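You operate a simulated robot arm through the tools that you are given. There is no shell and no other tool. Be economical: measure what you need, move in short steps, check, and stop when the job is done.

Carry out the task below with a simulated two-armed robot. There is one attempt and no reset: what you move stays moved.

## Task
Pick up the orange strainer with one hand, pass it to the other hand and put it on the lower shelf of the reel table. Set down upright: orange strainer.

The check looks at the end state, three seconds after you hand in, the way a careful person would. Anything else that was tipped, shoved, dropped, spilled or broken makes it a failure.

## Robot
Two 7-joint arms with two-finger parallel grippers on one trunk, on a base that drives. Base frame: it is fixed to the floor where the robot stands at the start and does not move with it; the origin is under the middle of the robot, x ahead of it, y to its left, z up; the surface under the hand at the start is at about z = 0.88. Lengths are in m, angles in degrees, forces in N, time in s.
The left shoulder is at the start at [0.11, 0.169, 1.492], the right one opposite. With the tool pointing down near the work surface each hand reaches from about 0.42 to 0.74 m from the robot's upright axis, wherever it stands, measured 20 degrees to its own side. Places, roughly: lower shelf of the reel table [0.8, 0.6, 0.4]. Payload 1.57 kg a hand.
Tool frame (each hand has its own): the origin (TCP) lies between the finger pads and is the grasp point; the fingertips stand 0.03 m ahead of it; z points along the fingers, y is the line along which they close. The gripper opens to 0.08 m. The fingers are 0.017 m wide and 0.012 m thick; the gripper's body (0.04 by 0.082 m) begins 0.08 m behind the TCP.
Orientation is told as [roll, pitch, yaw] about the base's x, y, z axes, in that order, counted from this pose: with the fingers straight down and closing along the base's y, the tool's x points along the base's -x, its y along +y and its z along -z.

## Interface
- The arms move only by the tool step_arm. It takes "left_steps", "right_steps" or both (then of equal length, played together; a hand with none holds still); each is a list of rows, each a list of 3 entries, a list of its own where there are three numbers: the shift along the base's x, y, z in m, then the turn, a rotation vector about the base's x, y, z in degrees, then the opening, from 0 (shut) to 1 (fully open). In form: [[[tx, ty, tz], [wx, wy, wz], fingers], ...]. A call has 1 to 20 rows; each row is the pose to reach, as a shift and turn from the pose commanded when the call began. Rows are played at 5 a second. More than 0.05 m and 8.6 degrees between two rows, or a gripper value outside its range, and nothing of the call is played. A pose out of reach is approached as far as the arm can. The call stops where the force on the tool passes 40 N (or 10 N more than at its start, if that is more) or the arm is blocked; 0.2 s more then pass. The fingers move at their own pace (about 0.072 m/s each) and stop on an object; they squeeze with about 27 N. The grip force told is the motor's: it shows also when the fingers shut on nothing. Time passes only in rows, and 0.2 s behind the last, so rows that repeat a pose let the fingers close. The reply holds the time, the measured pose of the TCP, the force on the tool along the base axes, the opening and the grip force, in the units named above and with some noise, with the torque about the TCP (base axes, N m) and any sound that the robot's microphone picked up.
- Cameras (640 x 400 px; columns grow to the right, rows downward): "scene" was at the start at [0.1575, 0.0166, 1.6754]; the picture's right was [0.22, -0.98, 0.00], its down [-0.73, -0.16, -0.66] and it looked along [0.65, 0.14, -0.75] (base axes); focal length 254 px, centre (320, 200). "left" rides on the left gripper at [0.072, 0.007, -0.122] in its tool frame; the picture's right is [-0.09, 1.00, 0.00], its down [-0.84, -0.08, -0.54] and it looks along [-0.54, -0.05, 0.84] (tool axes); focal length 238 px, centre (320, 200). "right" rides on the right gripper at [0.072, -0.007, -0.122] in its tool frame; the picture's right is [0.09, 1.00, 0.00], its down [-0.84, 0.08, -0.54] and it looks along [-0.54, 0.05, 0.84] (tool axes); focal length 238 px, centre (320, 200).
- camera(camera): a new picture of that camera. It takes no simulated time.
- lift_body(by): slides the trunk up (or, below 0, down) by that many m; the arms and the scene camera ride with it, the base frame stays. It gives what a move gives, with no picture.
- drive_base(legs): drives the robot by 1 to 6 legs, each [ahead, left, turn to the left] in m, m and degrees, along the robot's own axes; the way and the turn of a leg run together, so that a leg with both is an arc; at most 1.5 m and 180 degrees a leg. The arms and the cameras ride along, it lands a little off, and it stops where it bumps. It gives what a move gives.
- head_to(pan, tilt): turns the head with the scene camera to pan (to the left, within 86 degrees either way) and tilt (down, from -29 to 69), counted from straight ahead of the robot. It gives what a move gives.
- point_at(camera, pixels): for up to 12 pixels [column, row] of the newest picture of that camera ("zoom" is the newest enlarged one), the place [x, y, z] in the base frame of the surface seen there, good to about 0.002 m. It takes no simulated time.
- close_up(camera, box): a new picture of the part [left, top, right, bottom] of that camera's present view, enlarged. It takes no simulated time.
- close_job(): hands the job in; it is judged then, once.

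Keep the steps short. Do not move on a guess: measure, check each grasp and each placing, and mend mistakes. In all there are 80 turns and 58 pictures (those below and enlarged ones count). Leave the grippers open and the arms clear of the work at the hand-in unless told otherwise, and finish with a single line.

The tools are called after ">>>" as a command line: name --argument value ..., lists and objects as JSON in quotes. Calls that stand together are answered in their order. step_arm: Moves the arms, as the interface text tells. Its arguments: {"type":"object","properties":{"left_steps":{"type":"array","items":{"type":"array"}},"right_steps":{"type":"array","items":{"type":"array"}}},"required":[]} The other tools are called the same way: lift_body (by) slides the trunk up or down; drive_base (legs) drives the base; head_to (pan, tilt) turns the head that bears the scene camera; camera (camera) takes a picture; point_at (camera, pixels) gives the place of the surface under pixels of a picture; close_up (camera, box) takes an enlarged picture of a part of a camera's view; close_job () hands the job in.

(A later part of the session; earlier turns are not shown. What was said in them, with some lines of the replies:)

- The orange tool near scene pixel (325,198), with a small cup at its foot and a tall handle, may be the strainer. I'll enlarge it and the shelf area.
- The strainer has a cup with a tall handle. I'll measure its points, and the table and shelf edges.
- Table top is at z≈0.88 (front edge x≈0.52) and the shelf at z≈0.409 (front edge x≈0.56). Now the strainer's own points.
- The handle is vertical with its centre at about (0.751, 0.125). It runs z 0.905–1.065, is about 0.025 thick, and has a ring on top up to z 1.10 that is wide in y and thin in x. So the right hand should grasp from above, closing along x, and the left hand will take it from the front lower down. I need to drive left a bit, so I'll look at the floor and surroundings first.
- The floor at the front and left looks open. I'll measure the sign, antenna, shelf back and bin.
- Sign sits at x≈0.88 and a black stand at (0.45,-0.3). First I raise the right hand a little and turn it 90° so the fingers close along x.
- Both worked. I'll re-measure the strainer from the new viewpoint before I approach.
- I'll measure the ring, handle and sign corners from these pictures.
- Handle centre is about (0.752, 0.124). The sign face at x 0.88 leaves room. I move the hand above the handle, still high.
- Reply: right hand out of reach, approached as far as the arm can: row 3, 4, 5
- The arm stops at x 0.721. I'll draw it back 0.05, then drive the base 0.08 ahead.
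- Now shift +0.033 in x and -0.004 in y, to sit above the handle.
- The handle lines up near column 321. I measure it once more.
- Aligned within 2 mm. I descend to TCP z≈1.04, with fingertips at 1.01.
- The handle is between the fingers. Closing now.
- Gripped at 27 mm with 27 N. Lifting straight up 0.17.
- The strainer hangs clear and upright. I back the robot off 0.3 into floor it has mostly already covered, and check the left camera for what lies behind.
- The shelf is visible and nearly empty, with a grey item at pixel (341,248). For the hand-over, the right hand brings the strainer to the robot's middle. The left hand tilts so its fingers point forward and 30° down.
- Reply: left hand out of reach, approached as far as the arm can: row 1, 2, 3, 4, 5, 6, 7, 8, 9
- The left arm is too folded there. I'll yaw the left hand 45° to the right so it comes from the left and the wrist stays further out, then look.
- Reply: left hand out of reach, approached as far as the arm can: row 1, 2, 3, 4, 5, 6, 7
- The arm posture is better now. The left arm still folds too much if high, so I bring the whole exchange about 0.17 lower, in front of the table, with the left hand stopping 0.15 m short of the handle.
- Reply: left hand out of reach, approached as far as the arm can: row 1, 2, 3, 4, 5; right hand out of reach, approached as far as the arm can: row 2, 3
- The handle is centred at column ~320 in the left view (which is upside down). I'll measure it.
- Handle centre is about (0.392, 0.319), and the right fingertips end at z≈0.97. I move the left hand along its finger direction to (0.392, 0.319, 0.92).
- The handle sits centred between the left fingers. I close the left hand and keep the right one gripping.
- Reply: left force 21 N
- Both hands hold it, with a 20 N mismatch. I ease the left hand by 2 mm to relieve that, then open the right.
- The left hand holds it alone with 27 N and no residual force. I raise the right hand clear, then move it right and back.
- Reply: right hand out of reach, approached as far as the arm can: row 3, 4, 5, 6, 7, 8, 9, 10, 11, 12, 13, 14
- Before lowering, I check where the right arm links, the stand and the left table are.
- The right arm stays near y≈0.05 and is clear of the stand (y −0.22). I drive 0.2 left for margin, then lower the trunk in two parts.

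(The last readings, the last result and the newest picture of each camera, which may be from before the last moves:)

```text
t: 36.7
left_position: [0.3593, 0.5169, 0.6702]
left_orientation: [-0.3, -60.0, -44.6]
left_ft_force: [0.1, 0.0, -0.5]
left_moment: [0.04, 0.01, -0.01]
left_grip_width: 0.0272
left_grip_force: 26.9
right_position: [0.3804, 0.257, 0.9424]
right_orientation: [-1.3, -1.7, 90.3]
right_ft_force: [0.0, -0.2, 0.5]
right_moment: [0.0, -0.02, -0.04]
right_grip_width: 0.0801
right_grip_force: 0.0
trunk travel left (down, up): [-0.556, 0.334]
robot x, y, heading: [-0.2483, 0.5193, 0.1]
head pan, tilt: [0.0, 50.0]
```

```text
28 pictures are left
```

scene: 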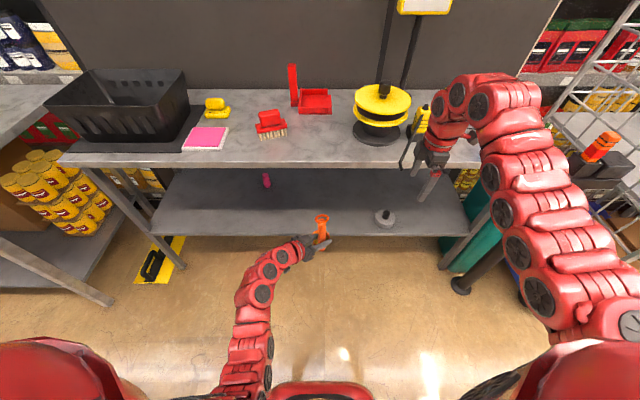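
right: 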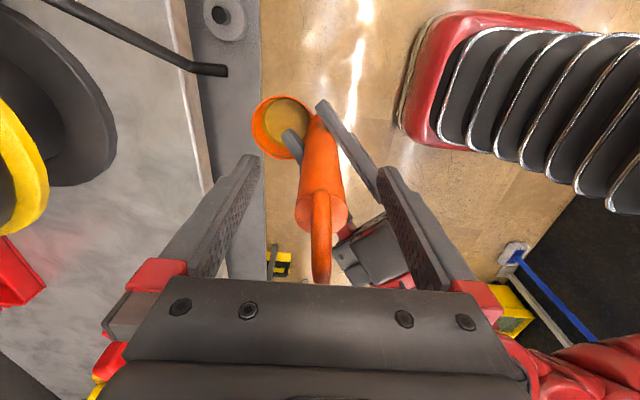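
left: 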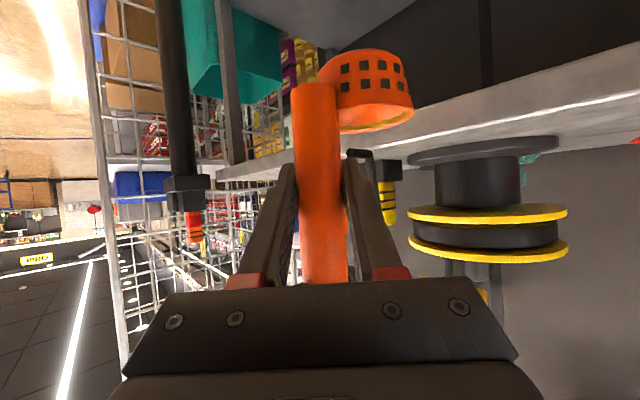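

The antenna tip is about 5 cm from the right wrist's path, so I draw the right hand back and down a little. I also measure the shelf.

>>> step_arm --right_steps '[[[-0.015, -0.01, -0.025], [0, 0, 0], 1], [[-0.03, -0.02, -0.05], [0, 0, 0], 1], [[-0.045, -0.03, -0.075], [0, 0, 0], 1], [[-0.06, -0.04, -0.1], [0, 0, 0], 1], [[-0.075, -0.05, -0.125], [0, 0, 0], 1], [[-0.09, -0.06, -0.15], [0, 0, 0], 1], [[-0.09, -0.06, -0.15], [0, 0, 0], 1]]'

>>> point_at --camera "scene" --pixels '[[267, 185], [300, 232], [300, 175], [385, 225], [384, 210], [220, 200], [402, 165], [300, 162], [350, 200], [155, 230]]'

```text
t: 38.3
left_position: [0.3593, 0.5171, 0.6704]
left_orientation: [-0.3, -60.0, -44.8]
left_ft_force: [0.0, 0.0, 0.4]
left_moment: [0.05, -0.01, 0.03]
left_grip_width: 0.0271
left_grip_force: 26.5
right_position: [0.3796, 0.2571, 0.9439]
right_orientation: [-1.3, -1.7, 90.4]
right_ft_force: [0.3, 0.3, -0.5]
right_moment: [0.02, -0.01, -0.02]
right_grip_width: 0.0799
right_grip_force: 0.1
right hand out of reach, approached as far as the arm can: row 1, 2, 3, 4, 5, 6, 7
trunk travel left (down, up): [-0.556, 0.334]
robot x, y, heading: [-0.2505, 0.5192, 0.2]
head pan, tilt: [0.0, 50.0]
```

```text
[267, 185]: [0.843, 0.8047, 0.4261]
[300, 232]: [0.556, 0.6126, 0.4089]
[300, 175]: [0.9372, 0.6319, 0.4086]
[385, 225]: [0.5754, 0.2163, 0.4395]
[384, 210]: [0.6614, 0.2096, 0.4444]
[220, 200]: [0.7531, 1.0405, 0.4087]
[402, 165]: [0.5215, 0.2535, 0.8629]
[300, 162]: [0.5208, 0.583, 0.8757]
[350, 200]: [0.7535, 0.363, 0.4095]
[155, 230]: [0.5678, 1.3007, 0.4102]
```

The right arm is at a joint limit there. I turn its hand back by 40° to free it.

>>> step_arm --right_steps '[[[0, 0, 0], [0, 0, -8], 1], [[0, 0, 0], [0, 0, -16], 1], [[0, 0, 0], [0, 0, -24], 1], [[0, 0, 0], [0, 0, -32], 1], [[0, 0, 0], [0, 0, -40], 1], [[-0.01, 0, 0], [0, 0, -48], 1], [[-0.03, -0.01, -0.02], [0, 0, -56], 1], [[-0.05, -0.02, -0.04], [0, 0, -64], 1], [[-0.07, -0.03, -0.06], [0, 0, -72], 1], [[-0.09, -0.04, -0.08], [0, 0, -80], 1], [[-0.09, -0.04, -0.08], [0, 0, -80], 1]]'

>>> camera --camera "scene"

```text
t: 40.7
left_position: [0.3605, 0.517, 0.6711]
left_orientation: [-0.1, -60.1, -44.6]
left_ft_force: [0.6, 0.2, 0.4]
left_moment: [0.01, 0.07, 0.03]
left_grip_width: 0.0271
left_grip_force: 27.3
right_position: [0.3802, 0.1862, 0.861]
right_orientation: [-1.2, -1.6, 10.1]
right_ft_force: [0.2, 0.6, 0.8]
right_moment: [0.04, 0.01, -0.02]
right_grip_width: 0.0801
right_grip_force: 0.1
right hand out of reach, approached as far as the arm can: row 2, 3, 4, 5, 6, 7, 8, 9, 10, 11
trunk travel left (down, up): [-0.556, 0.334]
robot x, y, heading: [-0.2549, 0.5144, 0.2]
head pan, tilt: [0.0, 50.0]
```

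```text
27 pictures are left
```

scene: 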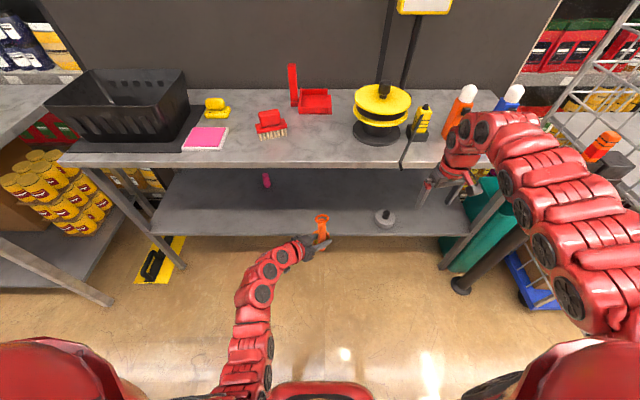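

The right hand is now clear at (0.38, 0.19, 0.86). I lower the trunk a further 0.35, with everything in front of the table.

>>> lift_body --by -0.35

>>> camera --camera "scene"

>>> camera --camera "left"

```text
t: 44.1
left_position: [0.3602, 0.5156, 0.3204]
left_orientation: [-0.3, -60.0, -44.7]
left_ft_force: [0.4, 0.9, 0.2]
left_moment: [0.0, 0.04, 0.0]
left_grip_width: 0.0273
left_grip_force: 27.4
right_position: [0.3794, 0.1863, 0.5116]
right_orientation: [-1.2, -1.7, 10.3]
right_ft_force: [0.2, -0.5, 0.8]
right_moment: [-0.03, 0.02, 0.05]
right_grip_width: 0.0798
right_grip_force: 0.1
trunk travel left (down, up): [-0.206, 0.684]
robot x, y, heading: [-0.2503, 0.5205, 0.2]
head pan, tilt: [0.0, 50.0]
```

```text
26 pictures are left
```

scene: 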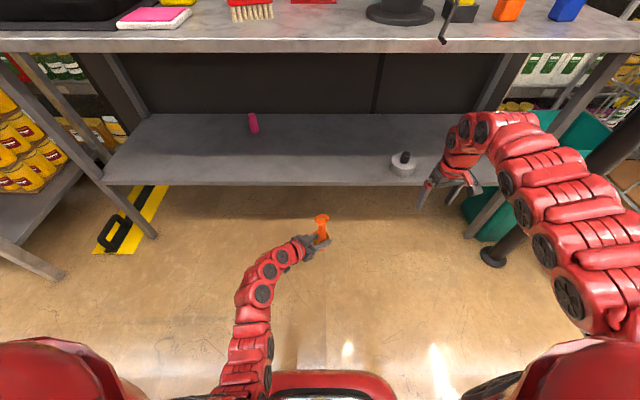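

```text
25 pictures are left
```

left: 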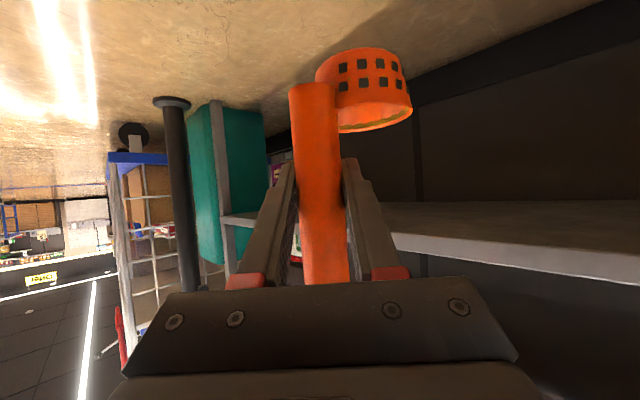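

Now I raise the left hand 0.24 so the strainer's base clears the shelf level (0.41), still in front of the shelf edge.

>>> step_arm --left_steps '[[[0.005, 0, 0.03], [0, 0, 0], 0], [[0.01, 0, 0.06], [0, 0, 0], 0], [[0.015, 0, 0.09], [0, 0, 0], 0], [[0.02, 0, 0.12], [0, 0, 0], 0], [[0.025, 0, 0.15], [0, 0, 0], 0], [[0.03, 0, 0.18], [0, 0, 0], 0], [[0.035, 0, 0.21], [0, 0, 0], 0], [[0.04, 0, 0.24], [0, 0, 0], 0], [[0.04, 0, 0.24], [0, 0, 0], 0]]'

>>> camera --camera "scene"

```text
t: 46.1
left_position: [0.4008, 0.5192, 0.5611]
left_orientation: [-0.4, -59.9, -44.7]
left_ft_force: [-0.7, 0.1, 0.4]
left_moment: [-0.02, 0.05, 0.0]
left_grip_width: 0.0272
left_grip_force: 26.7
right_position: [0.38, 0.1866, 0.5099]
right_orientation: [-1.2, -1.7, 10.3]
right_ft_force: [0.0, 0.2, -0.7]
right_moment: [0.03, -0.01, 0.03]
right_grip_width: 0.08
right_grip_force: 0.1
trunk travel left (down, up): [-0.206, 0.684]
robot x, y, heading: [-0.252, 0.5214, 0.1]
head pan, tilt: [0.0, 50.0]
```

```text
24 pictures are left
```

scene: 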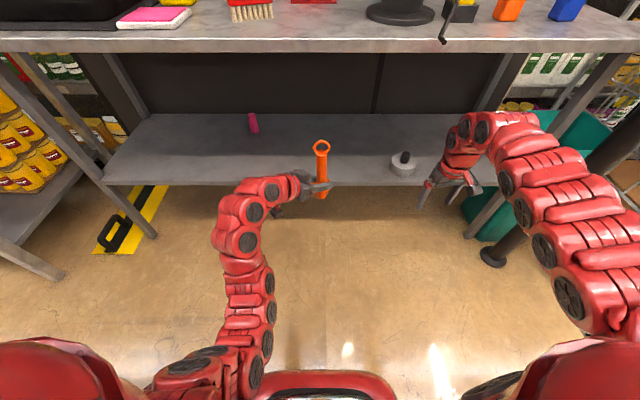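

Plenty of clearance above the shelf and below the table top. I reach forward over the shelf by 0.22.

>>> step_arm --left_steps '[[[0.03, 0, 0], [0, 0, 0], 0], [[0.06, 0, 0], [0, 0, 0], 0], [[0.09, 0, 0], [0, 0, 0], 0], [[0.12, 0, 0], [0, 0, 0], 0], [[0.15, 0, 0], [0, 0, 0], 0], [[0.18, 0, 0], [0, 0, 0], 0], [[0.21, 0, 0], [0, 0, 0], 0], [[0.23, 0, 0], [0, 0, 0], 0], [[0.23, 0, 0], [0, 0, 0], 0]]'

>>> camera --camera "scene"

```text
t: 48.1
left_position: [0.6205, 0.5169, 0.5585]
left_orientation: [-0.2, -59.9, -44.7]
left_ft_force: [0.1, 0.9, -0.2]
left_moment: [-0.01, 0.04, -0.01]
left_grip_width: 0.027
left_grip_force: 27.0
left hand out of reach, approached as far as the arm can: row 8, 9
right_position: [0.3809, 0.1856, 0.5108]
right_orientation: [-1.2, -1.7, 10.3]
right_ft_force: [-0.7, -1.1, -0.7]
right_moment: [-0.02, 0.0, -0.02]
right_grip_width: 0.0802
right_grip_force: 0.1
trunk travel left (down, up): [-0.206, 0.684]
robot x, y, heading: [-0.2522, 0.5222, 0.2]
head pan, tilt: [0.0, 50.0]
```

```text
23 pictures are left
```

scene: 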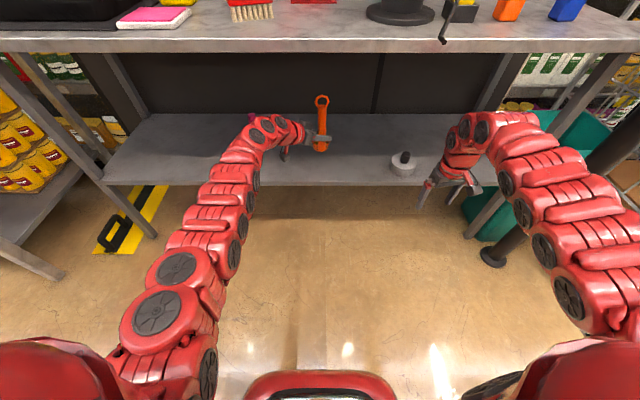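

The handle is at x 0.62 over the shelf. Lowering needs a little spare reach, so I check the right wrist's clearance before a 0.04 drive ahead, and look from the left camera.

>>> point_at --camera "scene" --pixels '[[465, 120], [450, 140], [482, 130], [475, 188], [445, 160], [321, 100], [322, 125], [321, 148], [262, 130], [280, 125]]'

>>> camera --camera "left"

```text
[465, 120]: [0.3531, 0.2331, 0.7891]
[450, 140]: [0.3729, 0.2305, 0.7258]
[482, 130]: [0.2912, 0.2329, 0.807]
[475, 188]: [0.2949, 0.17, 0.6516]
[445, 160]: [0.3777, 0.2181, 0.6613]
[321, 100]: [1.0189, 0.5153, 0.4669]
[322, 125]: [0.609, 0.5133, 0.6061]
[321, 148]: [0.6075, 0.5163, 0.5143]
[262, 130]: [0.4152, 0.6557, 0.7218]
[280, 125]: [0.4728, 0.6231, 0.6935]
```

```text
22 pictures are left
```

left: 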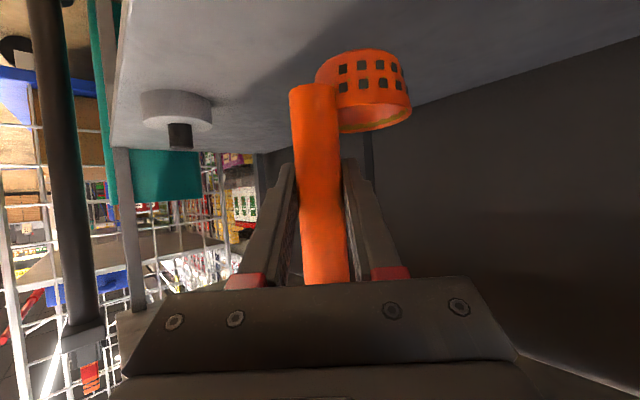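

The right wrist's foremost point is at x≈0.40, so it is safe. I drive 0.05 ahead.

>>> drive_base --legs '[[0.05, 0, 0]]'

>>> close_up --camera "left" --box '[240, 30, 440, 155]'

```text
t: 49.1
left_position: [0.6703, 0.5166, 0.5587]
left_orientation: [-0.3, -60.0, -44.6]
left_ft_force: [0.7, -0.2, -0.4]
left_moment: [-0.04, 0.01, 0.0]
left_grip_width: 0.0272
left_grip_force: 27.1
right_position: [0.4302, 0.1866, 0.5103]
right_orientation: [-1.2, -1.6, 10.2]
right_ft_force: [0.4, -0.4, -0.8]
right_moment: [-0.02, 0.02, -0.01]
right_grip_width: 0.08
right_grip_force: 0.0
trunk travel left (down, up): [-0.206, 0.684]
robot x, y, heading: [-0.2034, 0.5204, 0.2]
head pan, tilt: [0.0, 50.0]
```

```text
3.20 times, centred on (340, 92) of left
```

zoom: 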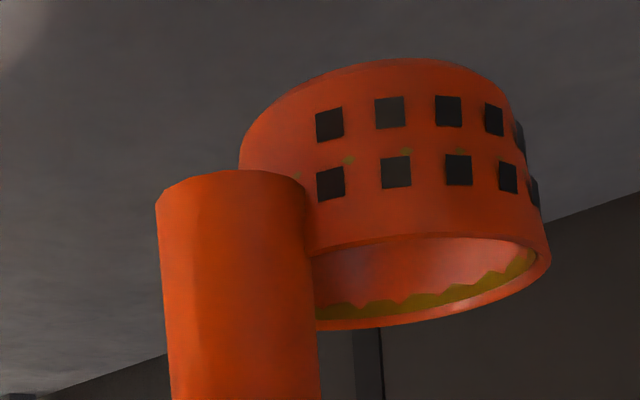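

Now I measure the cup's lowest visible edge, its rim, and the handle line (for tilt).

>>> point_at --camera "zoom" --pixels '[[380, 66], [440, 70], [250, 140], [520, 130], [450, 245], [540, 255], [330, 250], [230, 180], [240, 300], [240, 390], [420, 320], [300, 90]]'

```text
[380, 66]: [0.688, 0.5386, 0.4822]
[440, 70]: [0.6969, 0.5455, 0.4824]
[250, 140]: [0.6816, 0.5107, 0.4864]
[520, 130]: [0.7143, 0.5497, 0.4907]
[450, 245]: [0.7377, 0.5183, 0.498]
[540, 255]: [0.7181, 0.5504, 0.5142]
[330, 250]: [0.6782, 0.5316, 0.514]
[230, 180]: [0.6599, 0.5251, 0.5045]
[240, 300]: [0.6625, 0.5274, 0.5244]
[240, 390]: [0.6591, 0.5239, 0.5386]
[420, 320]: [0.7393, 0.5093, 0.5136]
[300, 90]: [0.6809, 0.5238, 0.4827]
```

The rim is level (0.514 on all sides) and the cup bottom is at ≈0.481, with the shelf at 0.409. I lower 0.066, leaving 6 mm.

>>> step_arm --left_steps '[[[0, 0, -0.015], [0, 0, 0], 0], [[0, 0, -0.03], [0, 0, 0], 0], [[0, 0, -0.045], [0, 0, 0], 0], [[0, 0, -0.06], [0, 0, 0], 0], [[0, 0, -0.066], [0, 0, 0], 0], [[0, 0, -0.066], [0, 0, 0], 0]]'

>>> close_up --camera "left" --box '[240, 30, 440, 155]'

```text
t: 50.5
left_position: [0.6638, 0.5224, 0.4994]
left_orientation: [0.0, -59.9, -44.9]
left_ft_force: [-0.2, 0.1, -0.1]
left_moment: [0.0, 0.04, -0.01]
left_grip_width: 0.027
left_grip_force: 26.7
left hand out of reach, approached as far as the arm can: row 3, 4, 5, 6
right_position: [0.4284, 0.1862, 0.5116]
right_orientation: [-1.2, -1.6, 10.2]
right_ft_force: [-0.4, -0.5, 0.1]
right_moment: [0.02, 0.01, 0.01]
right_grip_width: 0.08
right_grip_force: 0.1
trunk travel left (down, up): [-0.206, 0.684]
robot x, y, heading: [-0.2011, 0.5161, 0.3]
head pan, tilt: [0.0, 50.0]
```

```text
3.20 times, centred on (340, 92) of left
```

zoom: 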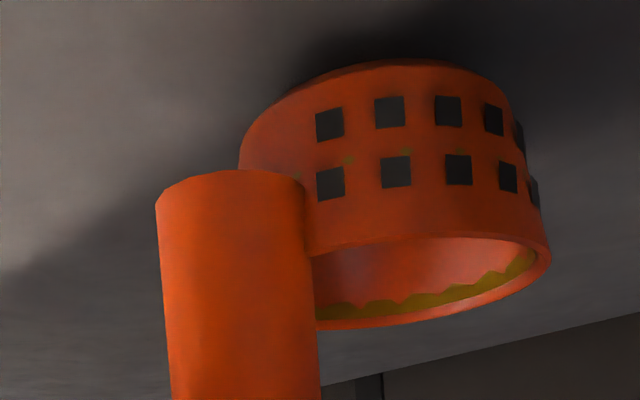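

At the reach limit with 12 mm left above the shelf. I pull back 0.03 to gain reach, go down 6 mm, and then feel for contact.

>>> step_arm --left_steps '[[[-0.015, 0, 0], [0, 0, 0], 0], [[-0.03, 0, 0], [0, 0, 0], 0], [[-0.03, 0, -0.003], [0, 0, 0], 0], [[-0.03, 0, -0.006], [0, 0, 0], 0], [[-0.03, 0, -0.006], [0, 0, 0], 0]]'

>>> step_arm --left_steps '[[[0, 0, -0.002], [0, 0, 0], 0], [[0, 0, -0.004], [0, 0, 0], 0], [[0, 0, -0.005], [0, 0, 0], 0], [[0, 0, -0.005], [0, 0, 0], 0]]'

>>> close_up --camera "left" --box '[240, 30, 440, 155]'

```text
t: 51.7
left_position: [0.6332, 0.5226, 0.4926]
left_orientation: [-0.3, -59.9, -44.6]
left_ft_force: [-0.4, 0.6, 0.0]
left_moment: [-0.01, 0.07, 0.01]
left_grip_width: 0.0273
left_grip_force: 27.0
right_position: [0.4294, 0.187, 0.5099]
right_orientation: [-1.3, -1.6, 10.3]
right_ft_force: [0.0, -0.5, -0.1]
right_moment: [-0.01, -0.01, 0.01]
right_grip_width: 0.08
right_grip_force: 0.1
trunk travel left (down, up): [-0.206, 0.684]
robot x, y, heading: [-0.2017, 0.5208, 0.0]
head pan, tilt: [0.0, 50.0]
```

```text
t: 52.7
left_position: [0.633, 0.523, 0.4906]
left_orientation: [0.0, -60.2, -44.8]
left_ft_force: [2.0, -1.4, 4.6]
left_moment: [0.0, -0.22, -0.09]
left_grip_width: 0.0272
left_grip_force: 26.5
right_position: [0.429, 0.1864, 0.5115]
right_orientation: [-1.2, -1.7, 10.3]
right_ft_force: [0.1, -0.7, 0.3]
right_moment: [0.01, -0.01, 0.0]
right_grip_width: 0.0799
right_grip_force: 0.1
trunk travel left (down, up): [-0.206, 0.684]
robot x, y, heading: [-0.2034, 0.5222, 0.1]
head pan, tilt: [0.0, 50.0]
```

```text
3.20 times, centred on (340, 92) of left
```

zoom: 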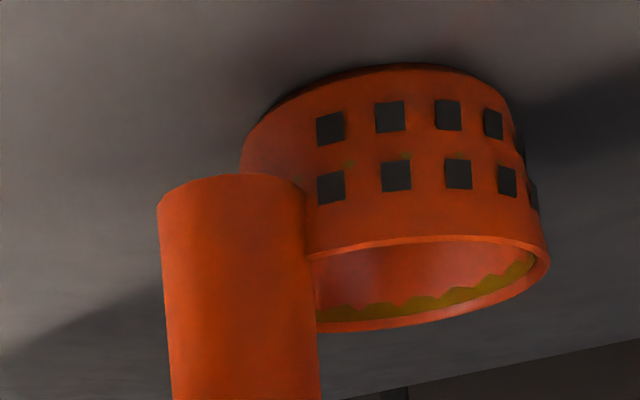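

Contact felt (≈5 N up). I check that the rim and handle are level before releasing.

>>> point_at --camera "zoom" --pixels '[[540, 255], [330, 251], [430, 322], [370, 326], [520, 240], [240, 200], [240, 380], [400, 70], [280, 105]]'

```text
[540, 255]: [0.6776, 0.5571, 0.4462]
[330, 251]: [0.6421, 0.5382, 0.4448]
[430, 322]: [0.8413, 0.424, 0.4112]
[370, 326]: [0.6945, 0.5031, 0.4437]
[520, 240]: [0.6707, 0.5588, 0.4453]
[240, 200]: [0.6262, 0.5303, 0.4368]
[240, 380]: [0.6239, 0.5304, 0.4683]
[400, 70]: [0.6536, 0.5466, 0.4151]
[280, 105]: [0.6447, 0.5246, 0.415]
```

Tilt is about 1–2°, and the rim is roughly 2 mm higher than a full seat. I press 1.5 mm more, then release slowly.

>>> step_arm --left_steps '[[[0, 0, -0.001], [0, 0, 0], 0], [[0, 0, -0.0015], [0, 0, 0], 0], [[0, 0, -0.0015], [0, 0, 0], 0]]'

>>> step_arm --left_steps '[[[0, 0, 0], [0, 0, 0], 0.36], [[0, 0, 0], [0, 0, 0], 0.4], [[0, 0, 0], [0, 0, 0], 0.5], [[0, 0, 0], [0, 0, 0], 0.7], [[0, 0, 0], [0, 0, 0], 1], [[0, 0, 0], [0, 0, 0], 1], [[0, 0, 0], [0, 0, 0], 1]]'

>>> camera --camera "left"

```text
t: 53.5
left_position: [0.6328, 0.5218, 0.4891]
left_orientation: [-0.1, -60.2, -44.9]
left_ft_force: [2.0, -0.7, 18.6]
left_moment: [-0.12, -0.44, 0.01]
left_grip_width: 0.0271
left_grip_force: 27.0
right_position: [0.4294, 0.187, 0.513]
right_orientation: [-1.3, -1.7, 10.3]
right_ft_force: [0.0, -0.8, -0.5]
right_moment: [0.01, 0.04, 0.03]
right_grip_width: 0.08
right_grip_force: 0.1
trunk travel left (down, up): [-0.206, 0.684]
robot x, y, heading: [-0.2033, 0.5235, -0.1]
head pan, tilt: [0.0, 50.0]
```

```text
t: 55.1
left_position: [0.6336, 0.5225, 0.4852]
left_orientation: [-0.3, -59.9, -44.6]
left_ft_force: [0.4, 0.0, -0.1]
left_moment: [0.04, -0.02, -0.01]
left_grip_width: 0.08
left_grip_force: 0.1
right_position: [0.4287, 0.1856, 0.5114]
right_orientation: [-1.1, -1.5, 10.4]
right_ft_force: [0.7, 0.2, 0.2]
right_moment: [0.01, -0.02, -0.02]
right_grip_width: 0.0802
right_grip_force: 0.0
trunk travel left (down, up): [-0.206, 0.684]
robot x, y, heading: [-0.2023, 0.5216, 0.3]
head pan, tilt: [0.0, 50.0]
```

```text
18 pictures are left
```

left: 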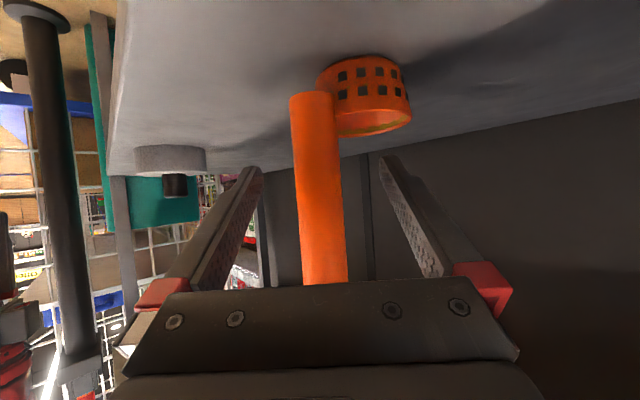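

It stands by itself. I withdraw the left hand straight back along its finger axis.

>>> step_arm --left_steps '[[[-0.012, 0.012, 0.01], [0, 0, 0], 1], [[-0.03, 0.03, 0.024], [0, 0, 0], 1], [[-0.048, 0.048, 0.039], [0, 0, 0], 1], [[-0.066, 0.066, 0.054], [0, 0, 0], 1], [[-0.085, 0.085, 0.069], [0, 0, 0], 1], [[-0.103, 0.103, 0.084], [0, 0, 0], 1], [[-0.103, 0.103, 0.084], [0, 0, 0], 1]]'

>>> camera --camera "left"

>>> camera --camera "scene"

```text
t: 56.7
left_position: [0.5291, 0.6244, 0.5712]
left_orientation: [-0.3, -60.0, -44.6]
left_ft_force: [0.5, -1.2, -0.7]
left_moment: [0.0, -0.01, 0.0]
left_grip_width: 0.0798
left_grip_force: 0.0
right_position: [0.429, 0.1874, 0.5102]
right_orientation: [-1.2, -1.6, 10.3]
right_ft_force: [-0.2, -0.1, -0.4]
right_moment: [-0.01, -0.02, -0.01]
right_grip_width: 0.08
right_grip_force: 0.0
trunk travel left (down, up): [-0.206, 0.684]
robot x, y, heading: [-0.2011, 0.5222, 0.2]
head pan, tilt: [0.0, 50.0]
```

```text
17 pictures are left
```

left: 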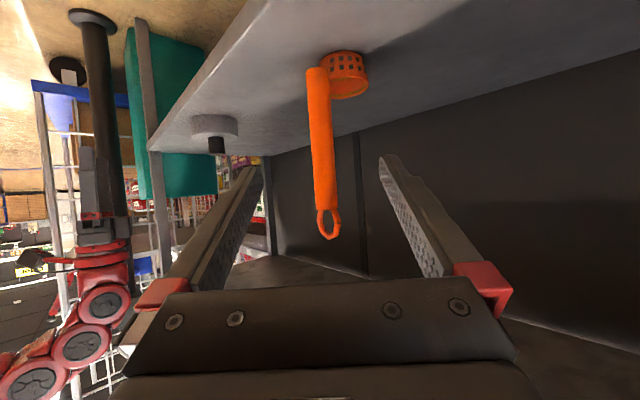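

```text
16 pictures are left
```

scene: 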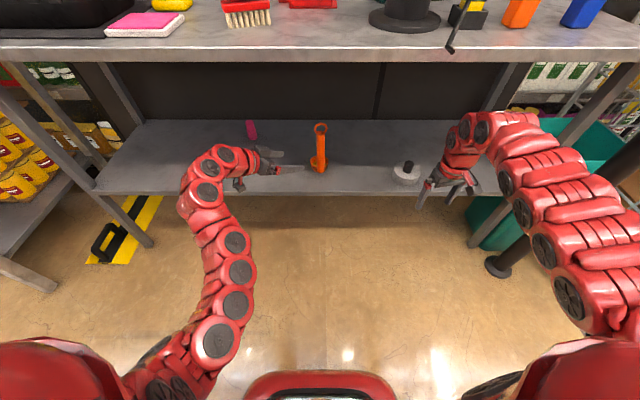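

The strainer stands upright on the shelf. I back the base off 0.15 so both arms are clear, then verify.

>>> drive_base --legs '[[-0.12, 0, 0]]'

>>> close_up --camera "scene" --box '[240, 80, 480, 230]'

>>> camera --camera "scene"

```text
t: 57.9
left_position: [0.4116, 0.6243, 0.572]
left_orientation: [-0.2, -60.1, -44.7]
left_ft_force: [-0.2, 0.1, 0.5]
left_moment: [-0.01, -0.03, 0.0]
left_grip_width: 0.0801
left_grip_force: 0.1
right_position: [0.3105, 0.1863, 0.5111]
right_orientation: [-1.2, -1.5, 10.3]
right_ft_force: [0.5, 1.4, 0.6]
right_moment: [0.01, 0.0, -0.05]
right_grip_width: 0.0801
right_grip_force: 0.1
trunk travel left (down, up): [-0.206, 0.684]
robot x, y, heading: [-0.3245, 0.5191, 0.4]
head pan, tilt: [0.0, 50.0]
```

```text
2.67 times, centred on (360, 155) of scene
```

zoom: 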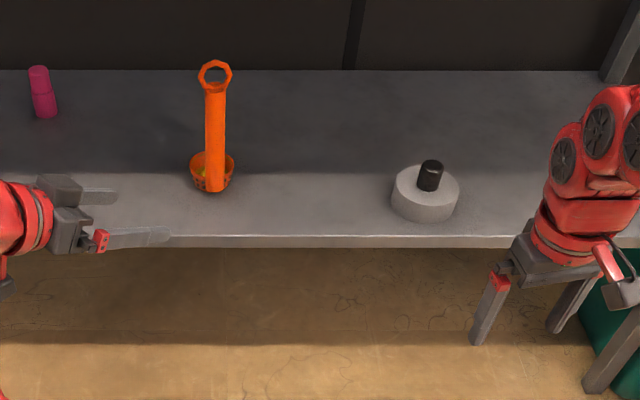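

```text
14 pictures are left
```

scene: 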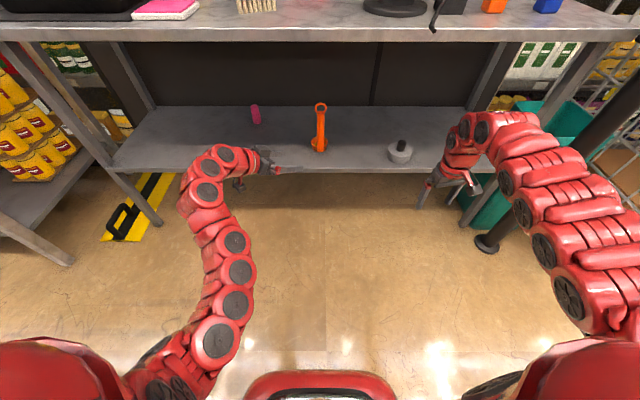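

The strainer is upright on the lower shelf. Both grippers are open and clear, and nothing else was disturbed, so I hand in.

>>> close_job

```text
The job is handed in.
```

The orange strainer was picked up with the right hand, passed to the left, and now stands upright on the lower shelf of the reel table.
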